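You operate a simulated robot arm through the tools that you are given. There is no shell and no other tool.

You run a simulated robot arm. Do the job below in one go: nothing can be reset, and whatever is moved stays where it is left.

Task
Drain all four lines on the grey desk to 0 bar.
Fine: shut the HIGH levers E and Y first, join blue by lever L, open the VENT lever R and shut it again; leave the other levers; no red lamp.

Only the result counts: the job must be done as asked and must still hold three seconds after the hand-in. Knocking over, shifting, dropping, spilling or breaking anything else fails it.

Robot
A 6-joint arm with a two-finger gripper, fixed in place. Base frame: the origin is at the foot of the arm, x ahead of it, y to its left, z up; the work surface is at about z = 0.905. Lengths are in m, angles in degrees, forces in N, time in s.
Its first joint turns from -166.0 to 166.0 degrees. Payload 1.71 kg.
The TCP is the grasp point between the finger pads, 0.02 m short of the fingertips. In the tool frame z runs along the fingers and y along their closing line. Largest opening 0.096 m; the body of the gripper starts 0.113 m behind the TCP.
Orientation is that of the tool frame in the base frame, as a unit quaternion [x, y, z, w]. With the fingers straight down and closing along the base's y, the tool's x points along the base's -x, its y along +y and its z along -z.

Tools
- The arm moves only by the tool step_arm. Its argument "rows" is a list of rows, each an object of numbers (a shift or turn left out is 0, a gripper value left out holds the last): "x", "y", "z": the shift along the tool's x, y, z in m; "wx", "wy", "wz": the turn, a rotation vector about the tool's x, y, z in degrees; "grip": the closure in counts, from 0 (fully open) to 255 (shut). In form: [{"x": .., "y": .., "z": .., "wx": .., "wy": .., "wz": .., "grip": ..}, ...]. A call has 1 to 20 rows; each row is the pose to reach, as a shift and turn from the pose commanded when the call began, along the tool's axes at that moment. Each row takes 0.2 s and may step no farther than 0.05 m and 8.6 degrees from the row before; otherwise, or with a gripper value out of range, the whole call is refused. A pose out of reach is approached as far as the arm can. The call stops where the force on the tool passes 90 N (or 10 N more than at its start, if that is more) or the arm is blocked; 0.2 s more then pass. Each finger travels about 0.045 m/s and halts on what it meets, pressing with about 28 N; the grip force reading is that of the motor and also rises with nothing between the fingers. The clock runs only during rows and for 0.2 s after the last one: add rows that repeat a pose to give the fingers time. It gives the time, the measured TCP pose, the force on the tool (base axes), the opening and the grip force at its end, in the units of the frame above (readings bear some noise), with the torque about the TCP (base axes, N m) and any sound that the robot's microphone picked up.
- Cameras (640 x 400 px; columns grow to the right, rows downward): "scene" is fixed at [0.385, -0.6488, 1.5675]; the picture's right is [1.00, -0.07, 0.00], its down [-0.03, -0.38, -0.92] and it looks along [0.07, 0.92, -0.38] (base axes); focal length 365 px, centre (320, 200). "wrist" rides on the gripper at [0.066, 0.014, -0.145] in the tool frame; the picture's right is [-0.21, 0.98, 0.00], its down [-0.88, -0.18, -0.45] and it looks along [-0.44, -0.09, 0.90] (tool axes); focal length 275 px, centre (320, 200). There is no depth. A picture from a camera that has moved, and an enlarged one, comes with that camera's place and axes in the base frame and with its lens. The place of the scene camera against the robot may be out by one fixed shift of up to 0.025 m in any direction.
- get_image(camera): a new picture of that camera. It takes no simulated time.
- raise_lower(by): slides the trunk up (or, below 0, down) by that many m; the arm rides with it, the base frame stays. It gives what a move gives, with no picture.
- zoom(camera, box): a new picture of the part [left, top, right, bottom] of that camera's present view, enlarged. It takes no simulated time.
- finish_job(): hands the job in; it is judged then, once.

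Places have to be worked out from the pictures, the camera data and where the tool is seen. Open the gripper and draw the arm clear of the work before you hand the job in, unless the task says otherwise.

The tools are called after ">>>" as name(argument=value, ...) on one line, values as JSON. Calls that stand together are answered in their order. step_arm: Moves the arm, as the interface text tells. Its arguments: {"type":"object","properties":{"rows":{"type":"array","items":{"type":"object","properties":{"x":{"type":"number"},"y":{"type":"number"},"z":{"type":"number"},"wx":{"type":"number"},"wy":{"type":"number"},"wz":{"type":"number"},"grip":{"type":"number"}}}}},"required":["rows"]} The other tools are called the same way: raise_lower (by) slides the trunk up or down; get_image (camera) takes a picture; zoom (camera, box) takes an enlarged picture of a part of a camera's view; finish_job () hands the job in.

At the start:

```text
clock: 0.0
eef_pos: [0.4208, 0.6175, 1.2999]
tcp_rot: [0.001, 1.0, 0.001, -0.002]
wrist_force: [-0.6, -0.6, -1.1]
torque: [0.0, 0.0, 0.03]
grip_width: 0.0959
finger_force: 0.0
trunk travel left (down, up): [-0.25, 0.14]
```

scene: 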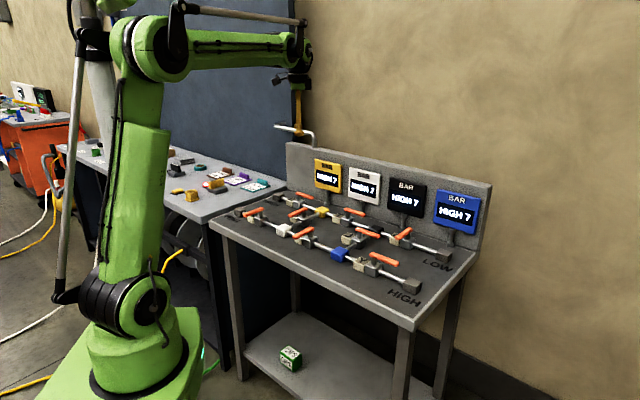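
wrist: 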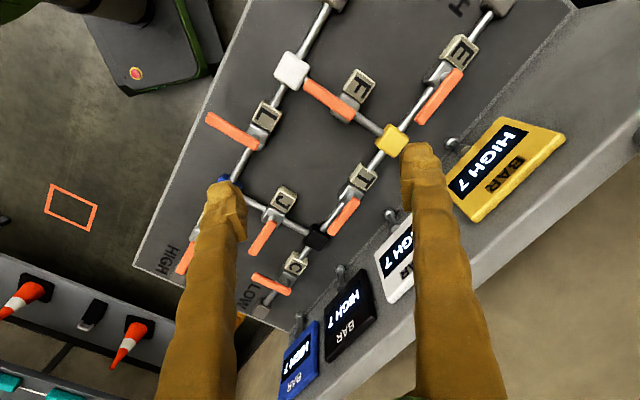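

I'll look at the desk in detail from both cameras before moving anything.

>>> zoom(camera="scene", box=[200, 130, 500, 330])

>>> zoom(camera="wrist", box=[130, 0, 590, 400])

>>> zoom(camera="scene", box=[220, 180, 350, 260])

>>> zoom(camera="scene", box=[320, 200, 470, 310])

```text
2.00 times, centred on (350, 230) of scene
camera zoom: at [0.385, -0.6488, 1.5675], right [1.0, -0.07, 0.0], down [-0.03, -0.38, -0.92], along [0.07, 0.92, -0.38], focal length 730 px, centre (260, 140)
```

zoom: 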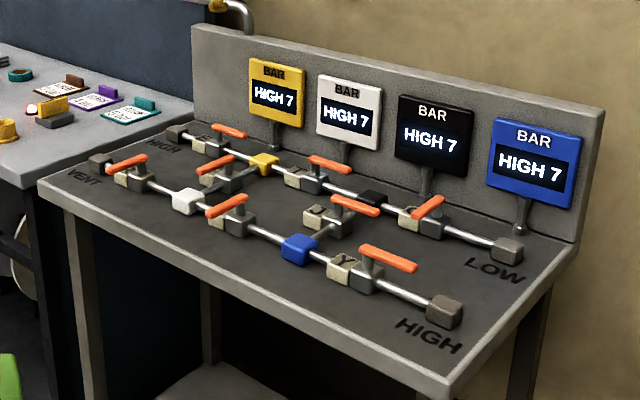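

```text
1.00 times, centred on (360, 200) of wrist (not enlarged: the box is as wide or as high as the picture)
camera zoom: at [0.3553, 0.632, 1.4447], right [0.21, 0.98, 0.0], down [0.88, -0.18, 0.44], along [0.43, -0.09, -0.9], focal length 275 px, centre (280, 200)
```

zoom: 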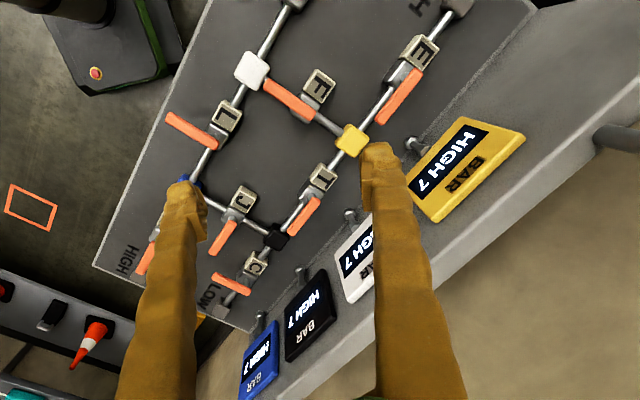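

```text
4.92 times, centred on (285, 220) of scene
camera zoom: at [0.385, -0.6488, 1.5675], right [1.0, -0.07, 0.0], down [-0.03, -0.38, -0.92], along [0.07, 0.92, -0.38], focal length 1796 px, centre (492, 102)
```

zoom: 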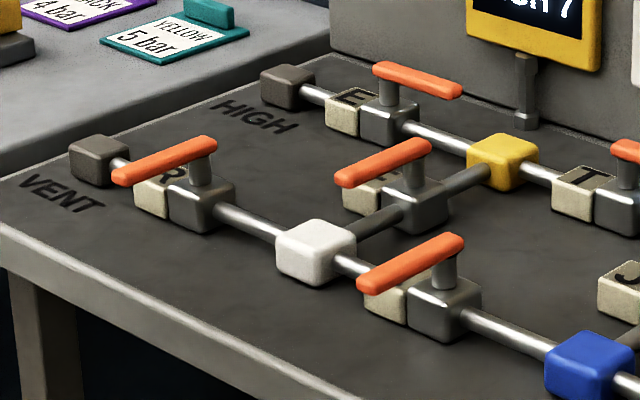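

```text
3.64 times, centred on (395, 255) of scene
camera zoom: at [0.385, -0.6488, 1.5675], right [1.0, -0.07, 0.0], down [-0.03, -0.38, -0.92], along [0.07, 0.92, -0.38], focal length 1327 px, centre (47, 0)
```

zoom: 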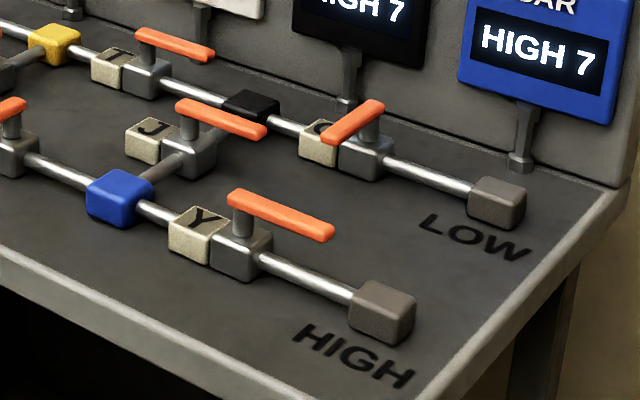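

The pipes run at about -44° in the base frame. E looks to be near (0.41, 0.85), R near (0.25, 0.71), L near (0.44, 0.52) and Y near (0.63, 0.34). E, Y, I and F lie along their pipes (open), and L, R, J and C lie across them (shut). I'll turn the wrist to line up with the desk, staying high, for a better view.

>>> step_arm(rows=[{"x": 0.023, "y": 0.017, "z": -0.003, "wz": 7.33}, {"x": 0.047, "y": 0.033, "z": -0.006, "wz": 14.67}, {"x": 0.07, "y": 0.05, "z": -0.01, "wz": 22}, {"x": 0.093, "y": 0.067, "z": -0.013, "wz": 29.33}, {"x": 0.117, "y": 0.083, "z": -0.017, "wz": 36.67}, {"x": 0.14, "y": 0.1, "z": -0.02, "wz": 44}, {"x": 0.14, "y": 0.1, "z": -0.02, "wz": 44}])

>>> get_image(camera="wrist")

>>> get_image(camera="scene")

```text
clock: 1.6
eef_pos: [0.2604, 0.7184, 1.3235]
tcp_rot: [0.375, 0.927, 0.003, 0.006]
wrist_force: [-0.5, -0.1, -0.1]
torque: [-0.03, -0.03, 0.01]
grip_width: 0.0963
finger_force: 0.1
trunk travel left (down, up): [-0.25, 0.14]
```

```text
taken
camera wrist: at [0.2213, 0.7736, 1.4684], right [0.83, 0.56, 0.01], down [0.5, -0.74, 0.45], along [0.26, -0.37, -0.89], focal length 275 px, centre (320, 200)
```

wrist: 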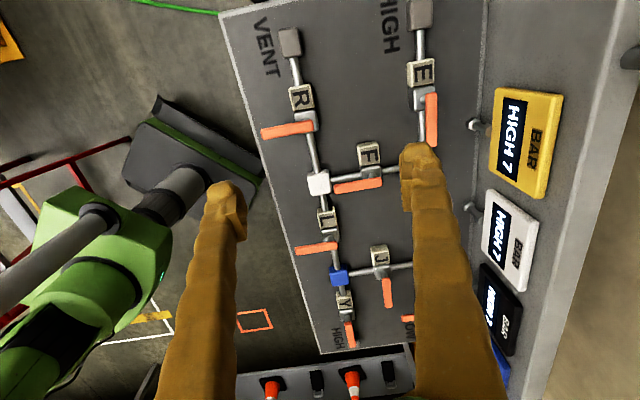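

```text
taken
```

scene: 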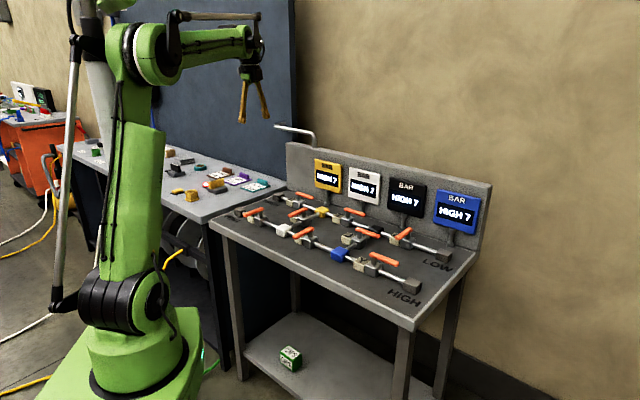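

The measured x is about 2 cm off what I commanded, so I'll hold still for a moment to see whether that is settling.

>>> step_arm(rows=[{"x": 0}, {"x": 0}, {"x": 0}])

>>> zoom(camera="wrist", box=[220, 0, 470, 180])

>>> zoom(camera="wrist", box=[240, 180, 440, 380])

```text
clock: 2.4
eef_pos: [0.2614, 0.7178, 1.3229]
tcp_rot: [0.375, 0.927, 0.004, 0.006]
wrist_force: [0.6, 0.0, 0.3]
torque: [-0.01, 0.01, 0.01]
grip_width: 0.0957
finger_force: 0.0
trunk travel left (down, up): [-0.25, 0.14]
```

```text
2.22 times, centred on (345, 90) of wrist
camera zoom: at [0.2219, 0.7729, 1.4687], right [0.83, 0.56, 0.01], down [0.5, -0.74, 0.45], along [0.26, -0.37, -0.89], focal length 612 px, centre (264, 444)
```

zoom: 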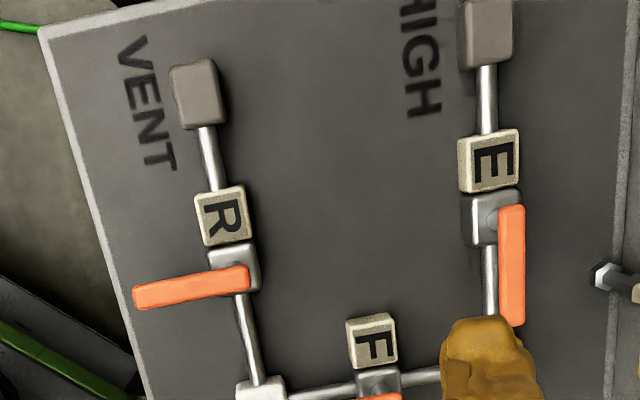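

```text
2.00 times, centred on (340, 280) of wrist
camera zoom: at [0.2219, 0.7729, 1.4687], right [0.83, 0.56, 0.01], down [0.5, -0.74, 0.45], along [0.26, -0.37, -0.89], focal length 551 px, centre (280, 40)
```

zoom: 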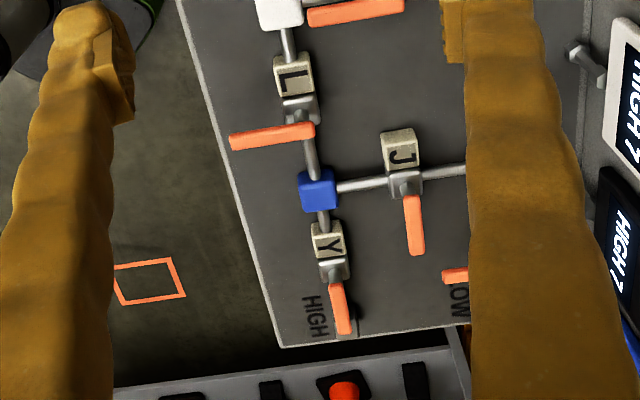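

The offset is steady, so I'll make a small pure shift without rotation to check how commands map to measured motion.

>>> step_arm(rows=[{"x": -0.03, "z": 0.02}, {"x": -0.06, "z": 0.04}, {"x": -0.06, "z": 0.04}, {"x": -0.06, "z": 0.04}])

```text
clock: 3.4
eef_pos: [0.3054, 0.676, 1.2841]
tcp_rot: [0.375, 0.927, 0.003, 0.006]
wrist_force: [0.1, -0.3, 0.2]
torque: [-0.04, 0.01, 0.01]
grip_width: 0.0962
finger_force: 0.0
trunk travel left (down, up): [-0.25, 0.14]
```

Translations track well. Now I'll check a pure rotation.

>>> step_arm(rows=[{"wz": -8}, {"wz": -16}, {"wz": -16}, {"wz": -16}])

```text
clock: 4.4
eef_pos: [0.3054, 0.6769, 1.2849]
tcp_rot: [0.242, 0.97, 0.001, 0.007]
wrist_force: [0.6, 0.7, -0.1]
torque: [0.01, -0.03, 0.02]
grip_width: 0.0959
finger_force: 0.1
trunk travel left (down, up): [-0.25, 0.14]
```

Rotation is about the measured TCP, so the feedback can be trusted. All lever arms seem to swing in the quadrant between "front" and "right along the pipe". So E is shut by swinging its arm from along the pipe to the front, pushed from the back side with closed fingers. I'll close the gripper, turn to yaw +45 and hover high near E for a close look.

>>> step_arm(rows=[{"x": -0.011, "y": 0.0227, "z": 0.006, "wz": -8.1, "grip": 255}, {"x": -0.022, "y": 0.0454, "z": 0.012, "wz": -16.2, "grip": 255}, {"x": -0.033, "y": 0.068, "z": 0.018, "wz": -24.3, "grip": 255}, {"x": -0.044, "y": 0.0907, "z": 0.024, "wz": -32.4, "grip": 255}, {"x": -0.055, "y": 0.1134, "z": 0.03, "wz": -40.5, "grip": 255}, {"x": -0.066, "y": 0.1361, "z": 0.036, "wz": -48.6, "grip": 255}, {"x": -0.077, "y": 0.1587, "z": 0.042, "wz": -56.7, "grip": 255}, {"x": -0.088, "y": 0.1814, "z": 0.048, "wz": -64.8, "grip": 255}, {"x": -0.0988, "y": 0.2041, "z": 0.055, "wz": -73, "grip": 255}, {"x": -0.0988, "y": 0.2041, "z": 0.055, "wz": -73, "grip": 255}, {"x": -0.0988, "y": 0.2041, "z": 0.055, "wz": -73, "grip": 255}])

>>> get_image(camera="wrist")

>>> get_image(camera="scene")

```text
clock: 6.8
eef_pos: [0.4869, 0.8098, 1.2334]
tcp_rot: [-0.383, 0.924, -0.001, 0.007]
wrist_force: [-0.6, 0.0, -0.6]
torque: [0.03, -0.03, 0.04]
grip_width: 0.0002
finger_force: 27.6
trunk travel left (down, up): [-0.25, 0.14]
```

```text
taken
camera wrist: at [0.43, 0.772, 1.3775], right [-0.55, 0.84, -0.01], down [0.74, 0.49, 0.46], along [0.38, 0.24, -0.89], focal length 275 px, centre (320, 200)
```

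wrist: 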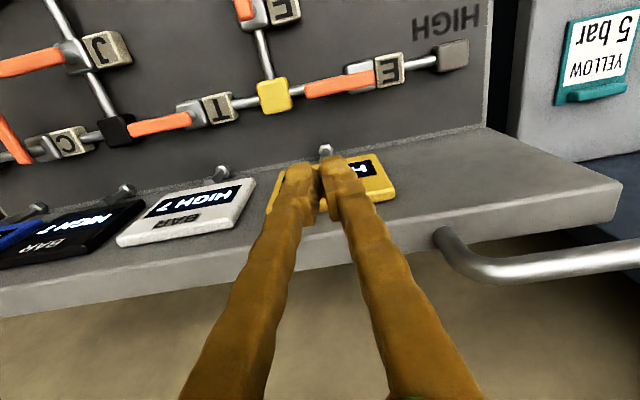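

```text
taken
```

scene: 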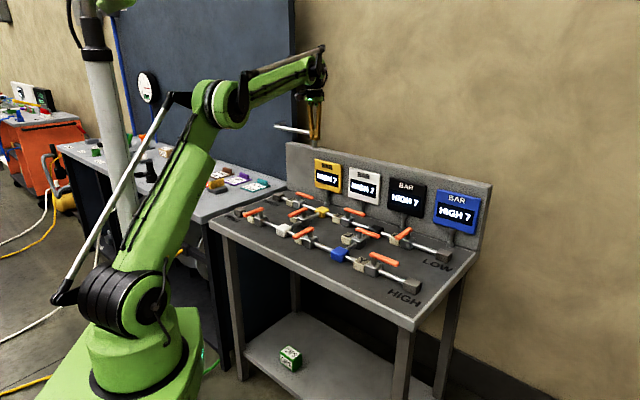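

The E lever top triangulates to z≈0.978, with its pivot near (0.416, 0.834) and its tip near (0.473, 0.773). The closed fingers are about 34 mm behind the arm, toward the gauges, so I'll lower part way and look again.

>>> step_arm(rows=[{"z": 0.04}, {"z": 0.08}, {"z": 0.12}, {"z": 0.16}, {"z": 0.19}, {"z": 0.19}, {"z": 0.19}])

>>> get_image(camera="wrist")

>>> zoom(camera="scene", box=[260, 130, 390, 230])

```text
clock: 8.4
eef_pos: [0.4923, 0.8092, 1.0406]
tcp_rot: [-0.383, 0.924, -0.002, 0.007]
wrist_force: [-0.3, -0.2, 0.0]
torque: [-0.02, -0.04, 0.01]
grip_width: 0.0
finger_force: 27.9
trunk travel left (down, up): [-0.25, 0.14]
```

```text
taken
camera wrist: at [0.4342, 0.773, 1.1855], right [-0.55, 0.84, -0.01], down [0.74, 0.49, 0.46], along [0.38, 0.24, -0.89], focal length 275 px, centre (320, 200)
```

wrist: 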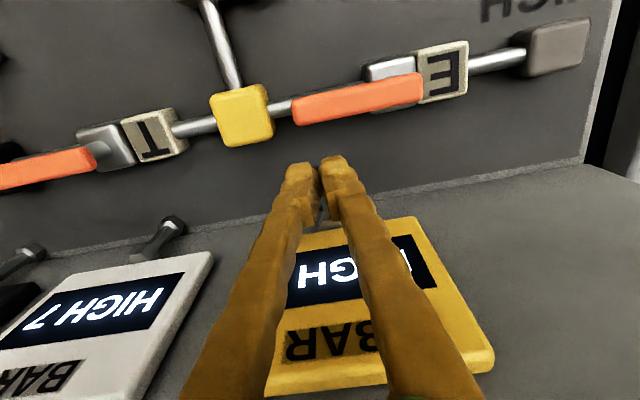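

```text
4.00 times, centred on (325, 180) of scene
camera zoom: at [0.385, -0.6488, 1.5675], right [1.0, -0.07, 0.0], down [-0.03, -0.38, -0.92], along [0.07, 0.92, -0.38], focal length 1459 px, centre (300, 280)
```

zoom: 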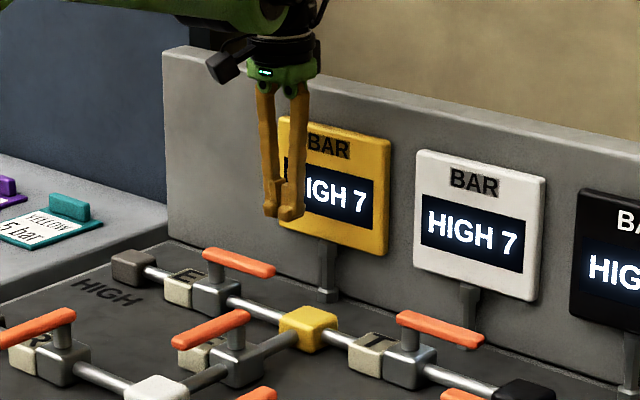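

The fingers are clear behind the E arm, about 38 mm off its axis. I'll lower so the tips sit at z≈0.95, level with the lever arm but above the pipe.

>>> step_arm(rows=[{"z": 0.025}, {"z": 0.05}, {"z": 0.07}, {"z": 0.07}, {"z": 0.07}])

>>> get_image(camera="wrist")

>>> zoom(camera="scene", box=[260, 150, 390, 230])

```text
clock: 9.6
eef_pos: [0.492, 0.8099, 0.971]
tcp_rot: [-0.382, 0.924, -0.002, 0.007]
wrist_force: [-0.2, 0.1, 0.1]
torque: [0.01, -0.01, 0.0]
grip_width: 0.0
finger_force: 27.8
trunk travel left (down, up): [-0.25, 0.14]
```

```text
taken
camera wrist: at [0.4348, 0.773, 1.1155], right [-0.55, 0.84, -0.01], down [0.74, 0.49, 0.46], along [0.38, 0.24, -0.89], focal length 275 px, centre (320, 200)
```

wrist: 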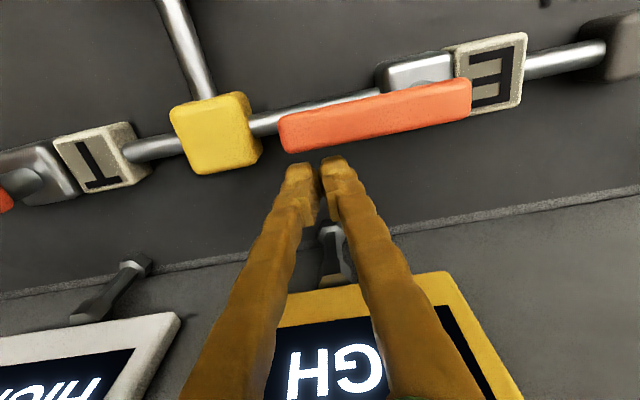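

```text
4.92 times, centred on (325, 190) of scene
camera zoom: at [0.385, -0.6488, 1.5675], right [1.0, -0.07, 0.0], down [-0.03, -0.38, -0.92], along [0.07, 0.92, -0.38], focal length 1796 px, centre (295, 249)
```

zoom: 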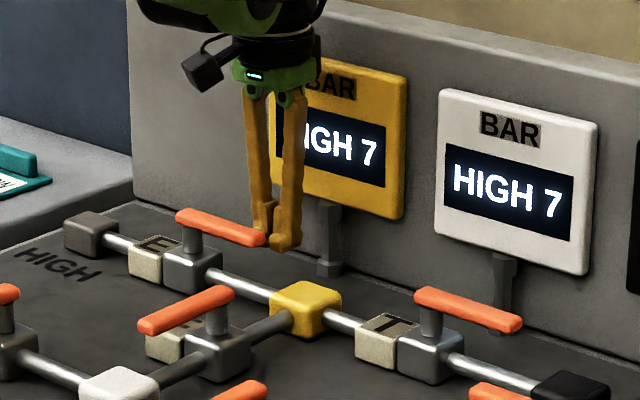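

The tips are level with the arm (z≈0.95) with a few mm of gap. I'll slide slightly toward the pivot and push the first 20°, reading the force as a test.

>>> step_arm(rows=[{"x": 0.007, "y": 0.0113}, {"x": 0.0137, "y": 0.0113}, {"x": 0.019, "y": 0.0098, "wz": 2.5}, {"x": 0.0245, "y": 0.0085, "wz": 5}, {"x": 0.029, "y": 0.0077, "wz": 7.5}, {"x": 0.0338, "y": 0.0071, "wz": 10}])

>>> get_image(camera="wrist")

>>> zoom(camera="scene", box=[260, 150, 390, 230])

```text
clock: 11.0
eef_pos: [0.4627, 0.7914, 0.971]
tcp_rot: [-0.301, 0.954, -0.002, 0.006]
wrist_force: [-1.0, 0.1, 0.1]
torque: [-0.01, 0.01, -0.01]
grip_width: 0.0
finger_force: 28.1
trunk travel left (down, up): [-0.25, 0.14]
```

```text
taken
camera wrist: at [0.3998, 0.7648, 1.1161], right [-0.39, 0.92, 0.0], down [0.82, 0.35, 0.46], along [0.42, 0.17, -0.89], focal length 275 px, centre (320, 200)
```

wrist: 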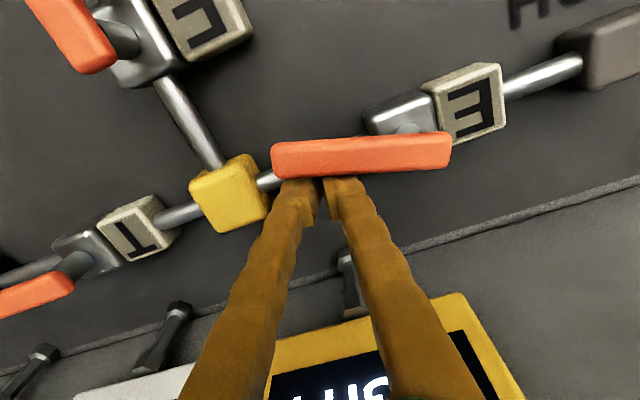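

```text
4.92 times, centred on (325, 190) of scene
camera zoom: at [0.385, -0.6488, 1.5675], right [1.0, -0.07, 0.0], down [-0.03, -0.38, -0.92], along [0.07, 0.92, -0.38], focal length 1796 px, centre (295, 249)
```

zoom: 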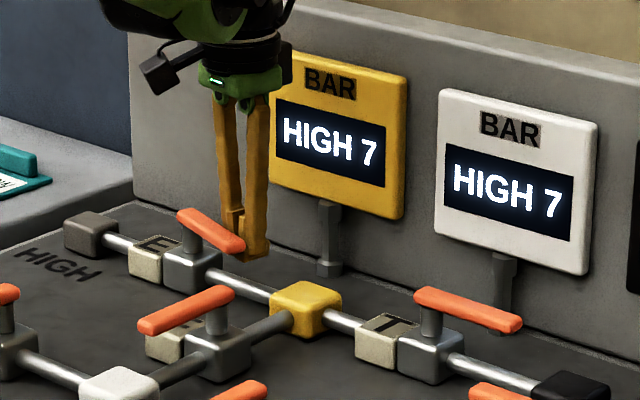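

The lever swings freely, with about 1 N of force, in the expected direction. I'll continue the arc to about 80°.

>>> step_arm(rows=[{"x": 0.005, "y": -0.001, "wz": 3.5}, {"x": 0.01, "y": -0.0018, "wz": 7}, {"x": 0.015, "y": -0.0016, "wz": 10.5}, {"x": 0.02, "y": -0.0013, "wz": 14}, {"x": 0.0251, "y": -0.0003, "wz": 17.5}, {"x": 0.0301, "y": 0.0009, "wz": 21}, {"x": 0.0349, "y": 0.0028, "wz": 24.5}, {"x": 0.0395, "y": 0.0049, "wz": 28}, {"x": 0.044, "y": 0.0078, "wz": 31.5}, {"x": 0.0485, "y": 0.0109, "wz": 35}, {"x": 0.0523, "y": 0.0144, "wz": 38.5}, {"x": 0.056, "y": 0.018, "wz": 42}])

>>> get_image(camera="wrist")

>>> zoom(camera="scene", box=[220, 150, 350, 230])

```text
clock: 13.6
eef_pos: [0.4073, 0.7747, 0.9705]
tcp_rot: [0.061, 0.998, 0.001, 0.007]
wrist_force: [-0.4, 0.0, 0.3]
torque: [0.01, -0.02, -0.03]
grip_width: 0.0
finger_force: 27.7
trunk travel left (down, up): [-0.25, 0.14]
```

```text
taken
camera wrist: at [0.3421, 0.796, 1.1149], right [0.32, 0.95, 0.0], down [0.84, -0.29, 0.46], along [0.43, -0.14, -0.89], focal length 275 px, centre (320, 200)
```

wrist: 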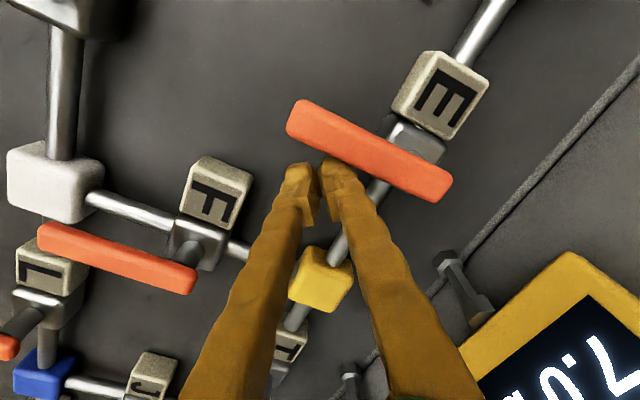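

```text
4.92 times, centred on (285, 190) of scene
camera zoom: at [0.385, -0.6488, 1.5675], right [1.0, -0.07, 0.0], down [-0.03, -0.38, -0.92], along [0.07, 0.92, -0.38], focal length 1796 px, centre (492, 249)
```

zoom: 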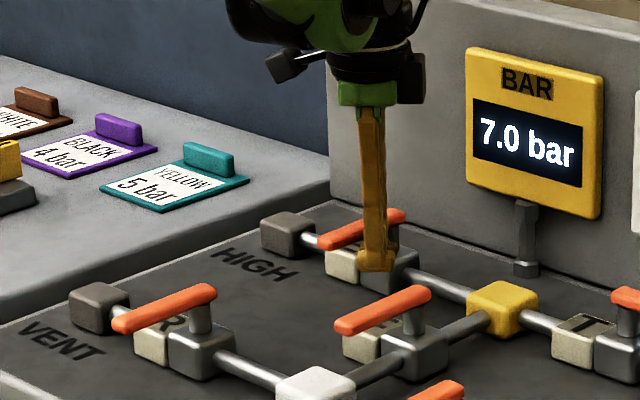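

The E arm is at about 86° and the yellow gauge now reads "7.0 bar" instead of "HIGH 7". I'll nudge it the last few degrees to its stop and watch the force.

>>> step_arm(rows=[{"x": 0.0016, "y": 0.0012}, {"x": 0.0032, "y": 0.0025}, {"x": 0.0047, "y": 0.0037}, {"x": 0.0047, "y": 0.0037}])

>>> get_image(camera="wrist")

```text
clock: 14.6
eef_pos: [0.4039, 0.7786, 0.9709]
tcp_rot: [0.061, 0.998, 0.001, 0.006]
wrist_force: [1.2, -3.2, -0.4]
torque: [0.05, 0.0, 0.0]
grip_width: 0.0
finger_force: 27.9
trunk travel left (down, up): [-0.25, 0.14]
```

```text
taken
camera wrist: at [0.3385, 0.7997, 1.1149], right [0.32, 0.95, 0.0], down [0.84, -0.29, 0.46], along [0.43, -0.14, -0.89], focal length 275 px, centre (320, 200)
```

wrist: 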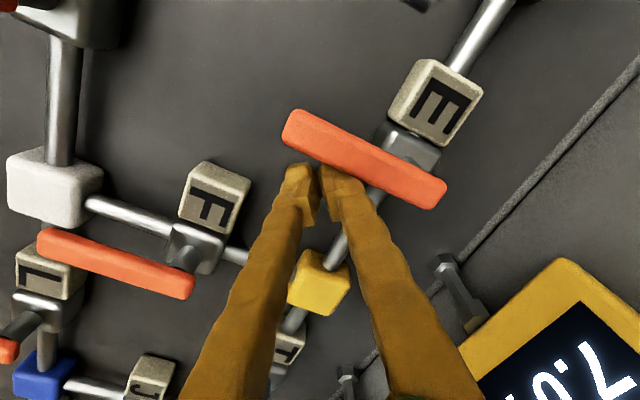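

The force rose to about 3.4 N, which suggests the end stop. One more tiny nudge should confirm it.

>>> step_arm(rows=[{"x": 0.0016, "y": 0.0012}, {"x": 0.0024, "y": 0.0018}, {"x": 0.0024, "y": 0.0018}])

>>> zoom(camera="scene", box=[220, 150, 350, 230])

```text
clock: 15.4
eef_pos: [0.4032, 0.7797, 0.9703]
tcp_rot: [0.062, 0.998, 0.0, 0.007]
wrist_force: [17.9, -20.3, -2.8]
torque: [0.09, 0.08, -0.21]
grip_width: 0.0001
finger_force: 27.9
trunk travel left (down, up): [-0.25, 0.14]
```

```text
4.92 times, centred on (285, 190) of scene
camera zoom: at [0.385, -0.6488, 1.5675], right [1.0, -0.07, 0.0], down [-0.03, -0.38, -0.92], along [0.07, 0.92, -0.38], focal length 1796 px, centre (492, 249)
```

zoom: 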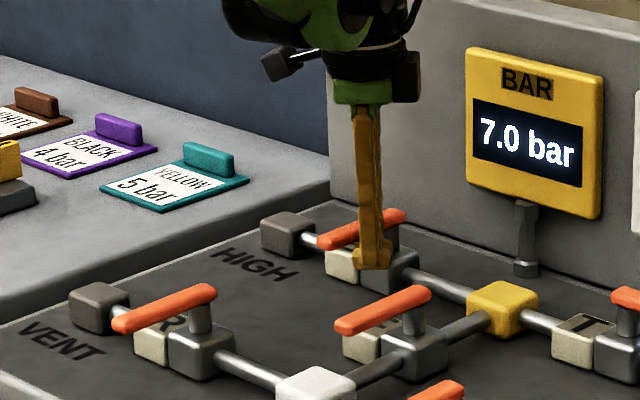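

E is hard against its stop (27 N), fully shut. I'll back off and rise straight up.

>>> step_arm(rows=[{"x": -0.006, "y": -0.0047}, {"x": -0.0142, "y": -0.011}, {"x": -0.0142, "y": -0.011, "z": -0.03}, {"x": -0.0142, "y": -0.011, "z": -0.07}, {"x": -0.0142, "y": -0.011, "z": -0.11}, {"x": -0.0142, "y": -0.011, "z": -0.15}, {"x": -0.0142, "y": -0.011, "z": -0.19}, {"x": -0.0142, "y": -0.011, "z": -0.23}, {"x": -0.0142, "y": -0.011, "z": -0.23}])

>>> get_image(camera="wrist")

```text
clock: 17.4
eef_pos: [0.4107, 0.7668, 1.2001]
tcp_rot: [0.061, 0.998, 0.001, 0.008]
wrist_force: [1.8, 0.4, 0.4]
torque: [0.02, 0.02, 0.02]
grip_width: 0.0001
finger_force: 28.2
trunk travel left (down, up): [-0.25, 0.14]
```

```text
taken
camera wrist: at [0.3443, 0.7879, 1.3447], right [0.32, 0.95, 0.01], down [0.84, -0.29, 0.46], along [0.43, -0.14, -0.89], focal length 275 px, centre (320, 200)
```

wrist: 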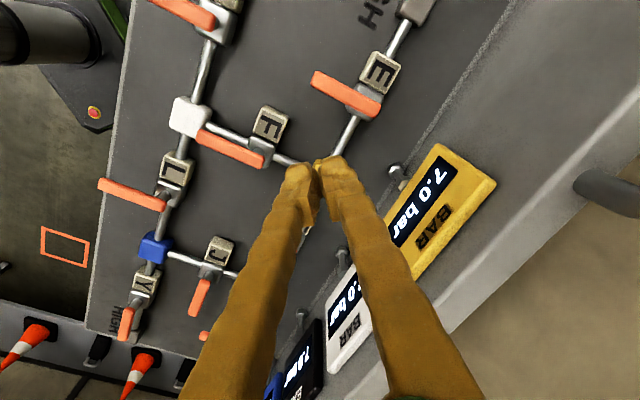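

White, yellow and black now read 7.0 bar. Next is Y: I'll travel high to the equivalent spot behind its arm at yaw +45.

>>> step_arm(rows=[{"x": -0.0248, "y": -0.0312, "z": 0.001, "wz": -3.7}, {"x": -0.0496, "y": -0.0624, "z": 0.003, "wz": -7.4}, {"x": -0.0743, "y": -0.0936, "z": 0.004, "wz": -11.1}, {"x": -0.0991, "y": -0.1248, "z": 0.006, "wz": -14.8}, {"x": -0.1239, "y": -0.156, "z": 0.007, "wz": -18.5}, {"x": -0.1487, "y": -0.1873, "z": 0.009, "wz": -22.3}, {"x": -0.1735, "y": -0.2185, "z": 0.01, "wz": -26}, {"x": -0.1982, "y": -0.2497, "z": 0.011, "wz": -29.7}, {"x": -0.223, "y": -0.2809, "z": 0.013, "wz": -33.4}, {"x": -0.2478, "y": -0.3121, "z": 0.014, "wz": -37.1}, {"x": -0.2726, "y": -0.3433, "z": 0.016, "wz": -40.8}, {"x": -0.2973, "y": -0.3745, "z": 0.017, "wz": -44.5}, {"x": -0.3221, "y": -0.4057, "z": 0.019, "wz": -48.3}, {"x": -0.3469, "y": -0.4369, "z": 0.02, "wz": -52}, {"x": -0.3469, "y": -0.4369, "z": 0.02, "wz": -52}, {"x": -0.3469, "y": -0.4369, "z": 0.02, "wz": -52}])

>>> get_image(camera="wrist")

>>> get_image(camera="scene")

```text
clock: 20.8
eef_pos: [0.6995, 0.2916, 1.1842]
tcp_rot: [-0.384, 0.923, -0.001, 0.006]
wrist_force: [-0.2, 0.4, -0.4]
torque: [0.0, 0.04, 0.01]
grip_width: 0.0003
finger_force: 28.1
trunk travel left (down, up): [-0.25, 0.14]
```

```text
taken
camera wrist: at [0.6422, 0.2555, 1.3297], right [-0.55, 0.84, -0.01], down [0.74, 0.49, 0.46], along [0.38, 0.24, -0.89], focal length 275 px, centre (320, 200)
```

wrist: 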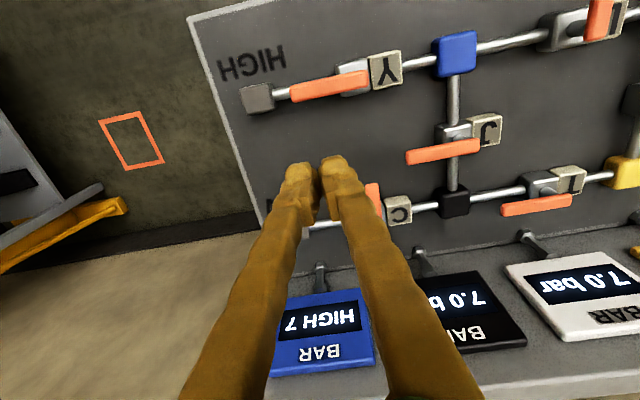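

```text
taken
```

scene: 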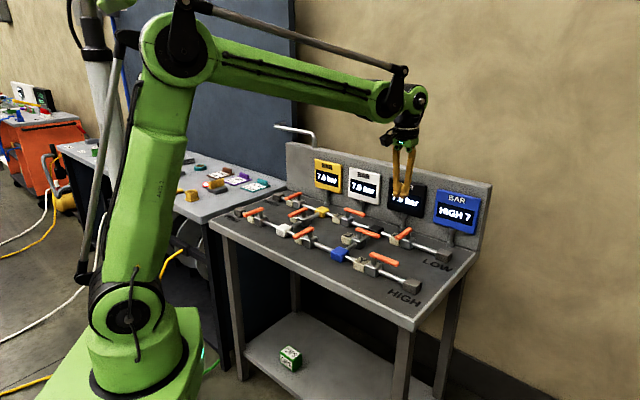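

Y's arm triangulates from about (0.630, 0.308) to (0.692, 0.242), so its pivot is near (0.638, 0.300). I'll adjust slightly and lower to an intermediate height to check.

>>> step_arm(rows=[{"x": 0.0008, "y": -0.0035, "z": 0.04}, {"x": 0.0016, "y": -0.007, "z": 0.08}, {"x": 0.0016, "y": -0.007, "z": 0.12}, {"x": 0.0016, "y": -0.007, "z": 0.144}, {"x": 0.0016, "y": -0.007, "z": 0.144}, {"x": 0.0016, "y": -0.007, "z": 0.144}])

>>> get_image(camera="wrist")

>>> zoom(camera="scene", box=[320, 180, 470, 290])

```text
clock: 22.2
eef_pos: [0.7069, 0.2867, 1.0395]
tcp_rot: [-0.383, 0.924, -0.002, 0.007]
wrist_force: [-0.4, -0.1, -1.0]
torque: [0.01, -0.03, -0.02]
grip_width: 0.0001
finger_force: 28.4
trunk travel left (down, up): [-0.25, 0.14]
```

```text
taken
camera wrist: at [0.6486, 0.2501, 1.1842], right [-0.55, 0.84, -0.01], down [0.74, 0.49, 0.46], along [0.38, 0.24, -0.89], focal length 275 px, centre (320, 200)
```

wrist: 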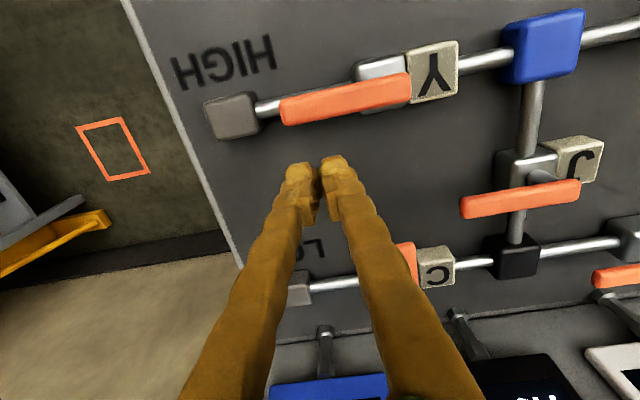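

```text
3.64 times, centred on (395, 235) of scene
camera zoom: at [0.385, -0.6488, 1.5675], right [1.0, -0.07, 0.0], down [-0.03, -0.38, -0.92], along [0.07, 0.92, -0.38], focal length 1327 px, centre (47, 73)
```

zoom: 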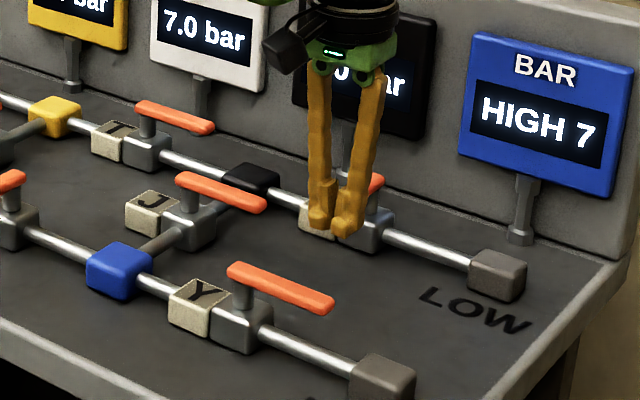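

Y matches E's geometry exactly, shifted by (0.218, -0.531), so its pivot is at about (0.638, 0.3005). I'll lower behind the arm and repeat the same arc to about 80°.

>>> step_arm(rows=[{"z": 0.03}, {"z": 0.06}, {"z": 0.0695}, {"z": 0.0695}, {"x": 0.009, "y": 0.002, "z": 0.0695}, {"x": 0.017, "y": 0.0036, "z": 0.0695}, {"x": 0.0225, "y": 0.002, "z": 0.0695, "wz": 2.5}, {"x": 0.0279, "y": 0.0008, "z": 0.0695, "wz": 5}, {"x": 0.0325, "y": 0.0001, "z": 0.0695, "wz": 7.5}, {"x": 0.037, "y": -0.0006, "z": 0.0695, "wz": 10}, {"x": 0.0422, "y": -0.0004, "z": 0.0695, "wz": 13.5}, {"x": 0.0473, "y": -0.0001, "z": 0.0695, "wz": 17}, {"x": 0.0522, "y": 0.001, "z": 0.0695, "wz": 20.5}, {"x": 0.0571, "y": 0.0021, "z": 0.0695, "wz": 24}, {"x": 0.0618, "y": 0.004, "z": 0.0695, "wz": 27.5}, {"x": 0.0665, "y": 0.006, "z": 0.0695, "wz": 31}, {"x": 0.0752, "y": 0.0116, "z": 0.0695, "wz": 38}, {"x": 0.083, "y": 0.0191, "z": 0.0695, "wz": 45}, {"x": 0.0892, "y": 0.0274, "z": 0.0695, "wz": 52}, {"x": 0.0892, "y": 0.0274, "z": 0.0695, "wz": 52}])

>>> get_image(camera="wrist")

>>> zoom(camera="scene", box=[310, 180, 460, 290])

```text
clock: 26.4
eef_pos: [0.6252, 0.2428, 0.9691]
tcp_rot: [0.062, 0.998, 0.001, 0.007]
wrist_force: [-0.1, 0.4, -0.3]
torque: [0.0, -0.02, 0.01]
grip_width: 0.0
finger_force: 28.1
trunk travel left (down, up): [-0.25, 0.14]
```

```text
taken
camera wrist: at [0.5606, 0.2645, 1.1134], right [0.32, 0.95, 0.0], down [0.84, -0.29, 0.46], along [0.43, -0.14, -0.89], focal length 275 px, centre (320, 200)
```

wrist: 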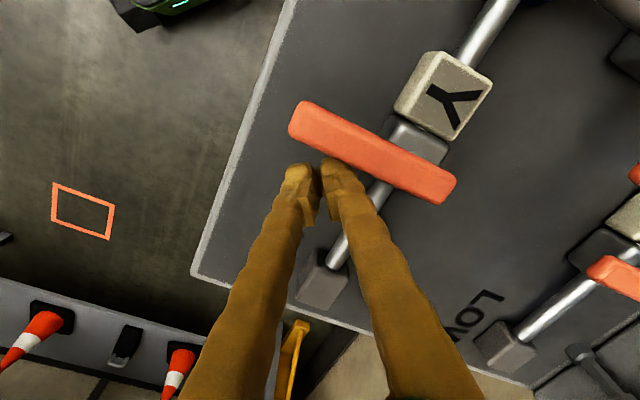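

```text
3.64 times, centred on (385, 235) of scene
camera zoom: at [0.385, -0.6488, 1.5675], right [1.0, -0.07, 0.0], down [-0.03, -0.38, -0.92], along [0.07, 0.92, -0.38], focal length 1327 px, centre (84, 73)
```

zoom: 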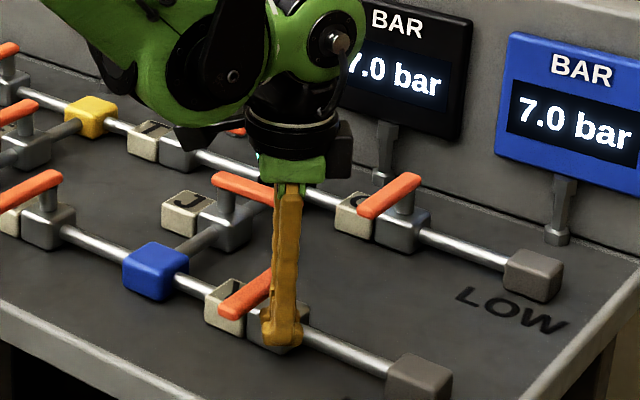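

Blue now reads 7.0 bar too. I'll nudge Y gently to its end stop, as with E.

>>> step_arm(rows=[{"x": 0.0016, "y": 0.0012}, {"x": 0.0032, "y": 0.0025}, {"x": 0.0047, "y": 0.0037}, {"x": 0.006, "y": 0.0047}, {"x": 0.0067, "y": 0.0052}, {"x": 0.0067, "y": 0.0052}])

>>> get_image(camera="wrist")

```text
clock: 27.8
eef_pos: [0.6216, 0.2466, 0.9692]
tcp_rot: [0.061, 0.998, 0.0, 0.007]
wrist_force: [15.6, -14.2, 8.0]
torque: [0.27, 0.19, -0.23]
grip_width: 0.0
finger_force: 27.8
trunk travel left (down, up): [-0.25, 0.14]
```

```text
taken
camera wrist: at [0.5561, 0.2686, 1.1134], right [0.32, 0.95, 0.01], down [0.84, -0.29, 0.46], along [0.43, -0.14, -0.89], focal length 275 px, centre (320, 200)
```

wrist: 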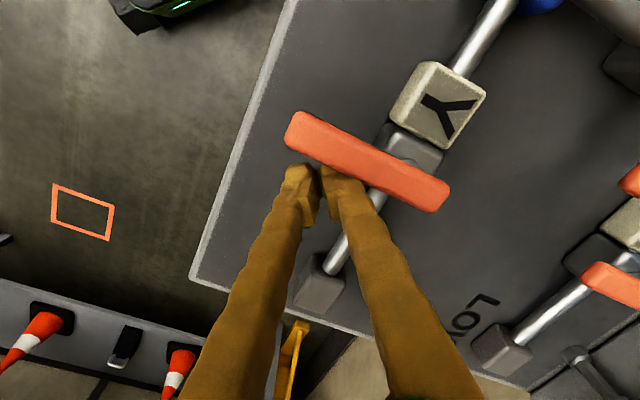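

Y is against its stop (about 21 N). I'll back off, rise, and travel to hover on the left side of L's arm.

>>> step_arm(rows=[{"x": -0.006, "y": -0.0047}, {"x": -0.0142, "y": -0.011}, {"x": -0.0142, "y": -0.011, "z": -0.03}, {"x": -0.0142, "y": -0.011, "z": -0.07}, {"x": -0.0142, "y": -0.011, "z": -0.11}, {"x": -0.0142, "y": -0.011, "z": -0.15}, {"x": -0.0142, "y": -0.011, "z": -0.19}, {"x": 0.0164, "y": 0.012, "z": -0.19, "wz": 2.5}, {"x": 0.0471, "y": 0.0351, "z": -0.19, "wz": 5}, {"x": 0.0777, "y": 0.0581, "z": -0.19, "wz": 7.5}, {"x": 0.1084, "y": 0.0811, "z": -0.19, "wz": 10}, {"x": 0.139, "y": 0.1042, "z": -0.19, "wz": 12.5}, {"x": 0.1696, "y": 0.1272, "z": -0.19, "wz": 15}, {"x": 0.2003, "y": 0.1502, "z": -0.19, "wz": 18}, {"x": 0.2309, "y": 0.1732, "z": -0.19, "wz": 20.5}, {"x": 0.2616, "y": 0.1963, "z": -0.19, "wz": 23}, {"x": 0.2616, "y": 0.1963, "z": -0.19, "wz": 23}, {"x": 0.2616, "y": 0.1963, "z": -0.19, "wz": 23}])

>>> get_image(camera="wrist")

>>> get_image(camera="scene")

```text
clock: 31.6
eef_pos: [0.3854, 0.4751, 1.1572]
tcp_rot: [0.258, 0.966, 0.002, 0.007]
wrist_force: [0.1, -0.1, -0.9]
torque: [-0.06, 0.0, 0.0]
grip_width: 0.0
finger_force: 28.5
trunk travel left (down, up): [-0.25, 0.14]
```

```text
taken
camera wrist: at [0.3321, 0.5196, 1.3019], right [0.67, 0.74, 0.01], down [0.66, -0.6, 0.45], along [0.34, -0.3, -0.89], focal length 275 px, centre (320, 200)
```

wrist: 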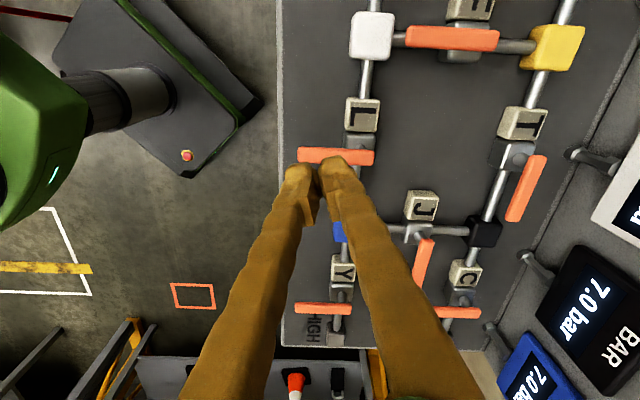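

```text
taken
```

scene: 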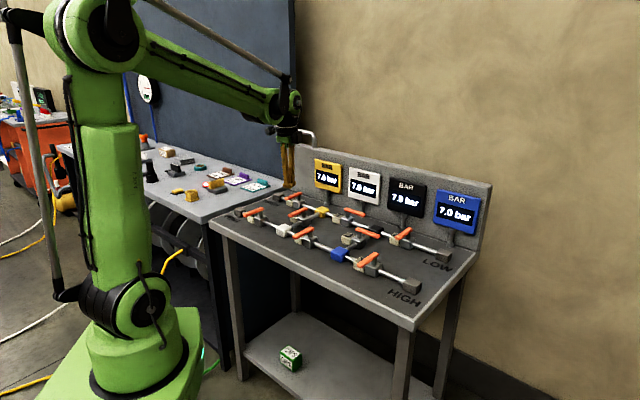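

L's arm runs from about (0.456, 0.498) to (0.392, 0.432), with its pivot near (0.448, 0.490). The fingers are about 11 mm clear on its left, so I'll shift a touch further left while lowering part way, then check.

>>> step_arm(rows=[{"x": 0.0029, "y": 0.0008, "z": 0.035}, {"x": 0.0058, "y": 0.0016, "z": 0.075}, {"x": 0.0058, "y": 0.0016, "z": 0.115}, {"x": 0.0058, "y": 0.0016, "z": 0.125}, {"x": 0.0058, "y": 0.0016, "z": 0.125}])

>>> get_image(camera="wrist")

>>> zoom(camera="scene", box=[230, 160, 380, 270])

```text
clock: 32.8
eef_pos: [0.379, 0.478, 1.0301]
tcp_rot: [0.258, 0.966, 0.002, 0.005]
wrist_force: [-0.5, -1.7, 1.0]
torque: [-0.02, 0.03, 0.0]
grip_width: 0.0
finger_force: 27.9
trunk travel left (down, up): [-0.25, 0.14]
```

```text
taken
camera wrist: at [0.3274, 0.5227, 1.1751], right [0.67, 0.74, 0.01], down [0.66, -0.6, 0.45], along [0.34, -0.3, -0.89], focal length 275 px, centre (320, 200)
```

wrist: 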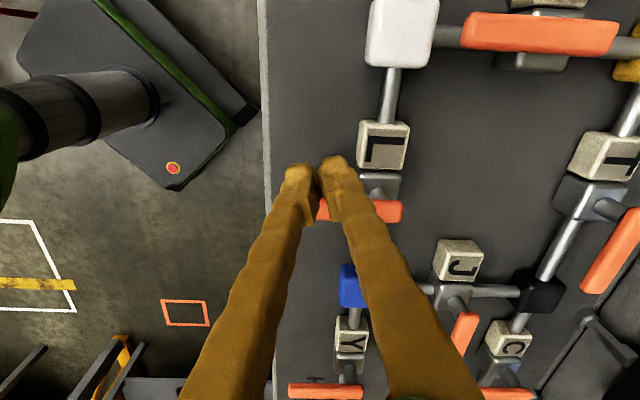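

```text
3.64 times, centred on (305, 215) of scene
camera zoom: at [0.385, -0.6488, 1.5675], right [1.0, -0.07, 0.0], down [-0.03, -0.38, -0.92], along [0.07, 0.92, -0.38], focal length 1327 px, centre (374, 146)
```

zoom: 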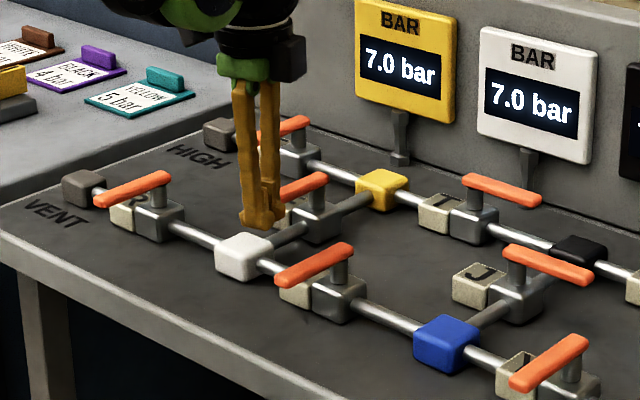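

The geometry is confirmed. I'll lower the tips level with L's arm and sweep it counter-clockwise toward the open position along the pipe, stopping around 10° short.

>>> step_arm(rows=[{"z": 0.03}, {"z": 0.06}, {"z": 0.06}, {"x": -0.009, "z": 0.06}, {"x": -0.0173, "y": -0.0004, "z": 0.06}, {"x": -0.0216, "y": -0.0032, "z": 0.06, "wz": -3}, {"x": -0.0258, "y": -0.006, "z": 0.06, "wz": -6}, {"x": -0.0306, "y": -0.008, "z": 0.06, "wz": -9}, {"x": -0.0353, "y": -0.0099, "z": 0.06, "wz": -12.5}, {"x": -0.0402, "y": -0.0111, "z": 0.06, "wz": -16}, {"x": -0.0452, "y": -0.0122, "z": 0.06, "wz": -19}, {"x": -0.0503, "y": -0.0126, "z": 0.06, "wz": -22.5}, {"x": -0.0554, "y": -0.0129, "z": 0.06, "wz": -26}, {"x": -0.0605, "y": -0.0122, "z": 0.06, "wz": -29}, {"x": -0.0655, "y": -0.0115, "z": 0.06, "wz": -32.5}, {"x": -0.0752, "y": -0.0086, "z": 0.06, "wz": -39}, {"x": -0.0842, "y": -0.0039, "z": 0.06, "wz": -45.5}, {"x": -0.0925, "y": 0.0021, "z": 0.06, "wz": -52}, {"x": -0.0925, "y": 0.0021, "z": 0.06, "wz": -52}])

>>> get_image(camera="wrist")

>>> zoom(camera="scene", box=[260, 160, 410, 270])

```text
clock: 36.8
eef_pos: [0.4626, 0.4353, 0.9724]
tcp_rot: [-0.191, 0.982, -0.001, 0.006]
wrist_force: [0.1, -1.0, -0.6]
torque: [-0.02, -0.01, 0.02]
grip_width: 0.0
finger_force: 28.6
trunk travel left (down, up): [-0.25, 0.14]
```

```text
taken
camera wrist: at [0.3939, 0.4229, 1.1167], right [-0.18, 0.98, 0.0], down [0.88, 0.16, 0.46], along [0.45, 0.08, -0.89], focal length 275 px, centre (320, 200)
```

wrist: 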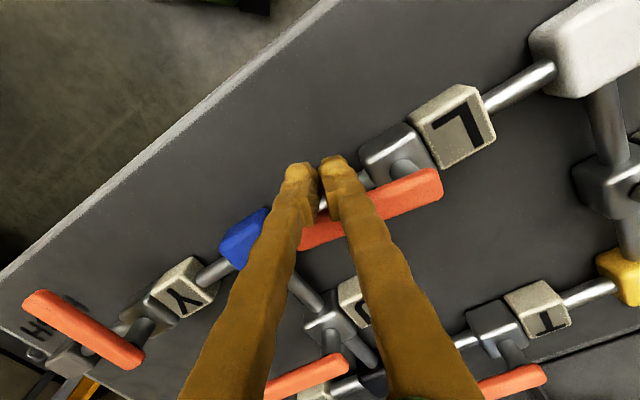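

```text
3.64 times, centred on (335, 215) of scene
camera zoom: at [0.385, -0.6488, 1.5675], right [1.0, -0.07, 0.0], down [-0.03, -0.38, -0.92], along [0.07, 0.92, -0.38], focal length 1327 px, centre (266, 146)
```

zoom: 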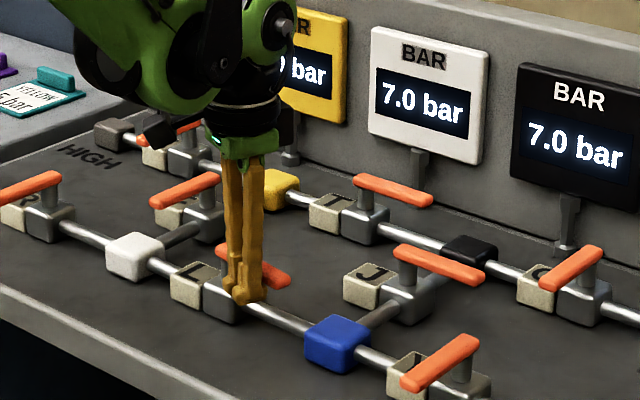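

L's arm is nearly aligned with the pipe and blue still reads 7.0 bar as expected. I'll nudge the last few degrees to the open stop while reading the force.

>>> step_arm(rows=[{"x": -0.0023, "y": 0.001}, {"x": -0.0046, "y": 0.0019}, {"x": -0.0069, "y": 0.0029}, {"x": -0.0083, "y": 0.0035}, {"x": -0.0083, "y": 0.0035}])

>>> get_image(camera="wrist")

```text
clock: 38.0
eef_pos: [0.467, 0.4397, 0.9733]
tcp_rot: [-0.191, 0.982, -0.001, 0.006]
wrist_force: [-20.3, -15.2, -10.7]
torque: [-0.16, -0.08, 0.4]
grip_width: 0.0002
finger_force: 28.1
trunk travel left (down, up): [-0.25, 0.14]
```

```text
taken
camera wrist: at [0.3993, 0.4276, 1.1174], right [-0.18, 0.98, 0.0], down [0.88, 0.16, 0.46], along [0.45, 0.08, -0.89], focal length 275 px, centre (320, 200)
```

wrist: 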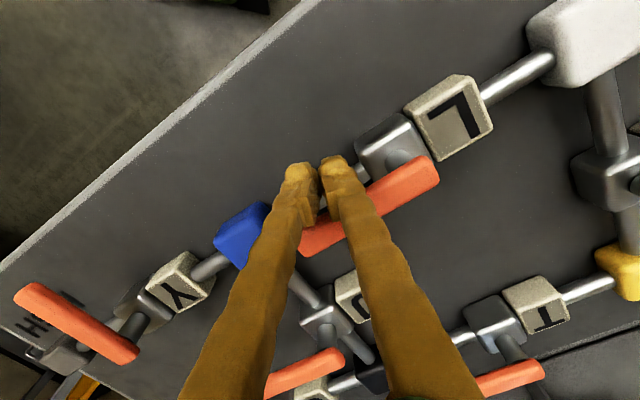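

L is at its open stop (about 25 N). I'll back off toward the front, rise, and travel to hover left of R's arm.

>>> step_arm(rows=[{"x": 0.009, "y": -0.0037}, {"x": 0.0185, "y": -0.0077}, {"x": 0.0185, "y": -0.0077, "z": -0.03}, {"x": 0.0185, "y": -0.0077, "z": -0.07}, {"x": 0.0185, "y": -0.0077, "z": -0.11}, {"x": 0.0185, "y": -0.0077, "z": -0.15}, {"x": 0.0185, "y": -0.0077, "z": -0.19}, {"x": 0.0354, "y": 0.0274, "z": -0.19, "wz": 5.8}, {"x": 0.0523, "y": 0.0625, "z": -0.19, "wz": 11.6}, {"x": 0.0691, "y": 0.0977, "z": -0.19, "wz": 17.3}, {"x": 0.086, "y": 0.1328, "z": -0.19, "wz": 23.1}, {"x": 0.1029, "y": 0.1679, "z": -0.19, "wz": 28.9}, {"x": 0.1198, "y": 0.203, "z": -0.19, "wz": 34.7}, {"x": 0.1367, "y": 0.2381, "z": -0.19, "wz": 40.4}, {"x": 0.1535, "y": 0.2733, "z": -0.19, "wz": 46.2}, {"x": 0.1704, "y": 0.3084, "z": -0.19, "wz": 52}, {"x": 0.1704, "y": 0.3084, "z": -0.19, "wz": 52}, {"x": 0.1704, "y": 0.3084, "z": -0.19, "wz": 52}])

>>> get_image(camera="wrist")

>>> get_image(camera="scene")

```text
clock: 41.8
eef_pos: [0.1855, 0.6625, 1.1588]
tcp_rot: [0.258, 0.966, 0.002, 0.008]
wrist_force: [-1.7, 0.2, 0.0]
torque: [0.01, -0.11, 0.04]
grip_width: 0.0
finger_force: 27.6
trunk travel left (down, up): [-0.25, 0.14]
```

```text
taken
camera wrist: at [0.1328, 0.7067, 1.3027], right [0.67, 0.75, 0.01], down [0.66, -0.6, 0.46], along [0.35, -0.3, -0.89], focal length 275 px, centre (320, 200)
```

wrist: 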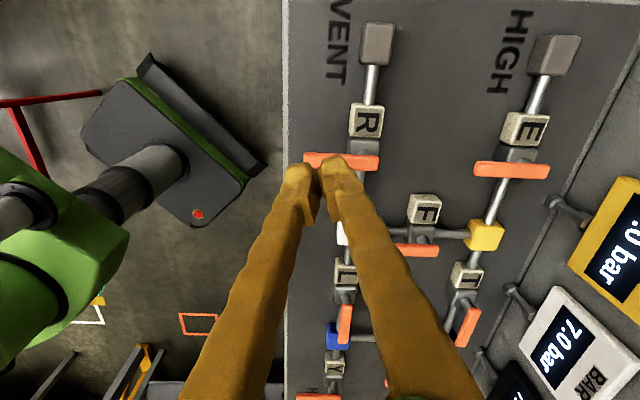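

```text
taken
```

scene: 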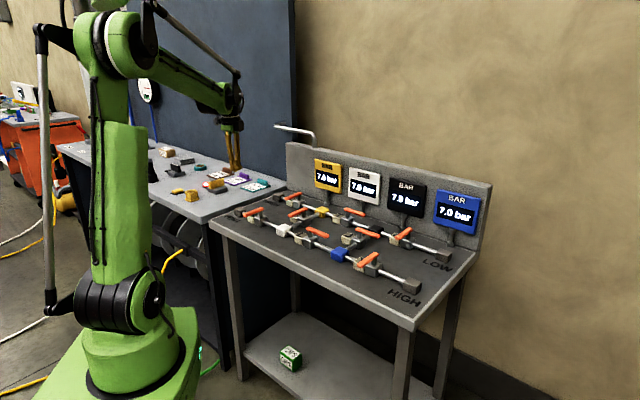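

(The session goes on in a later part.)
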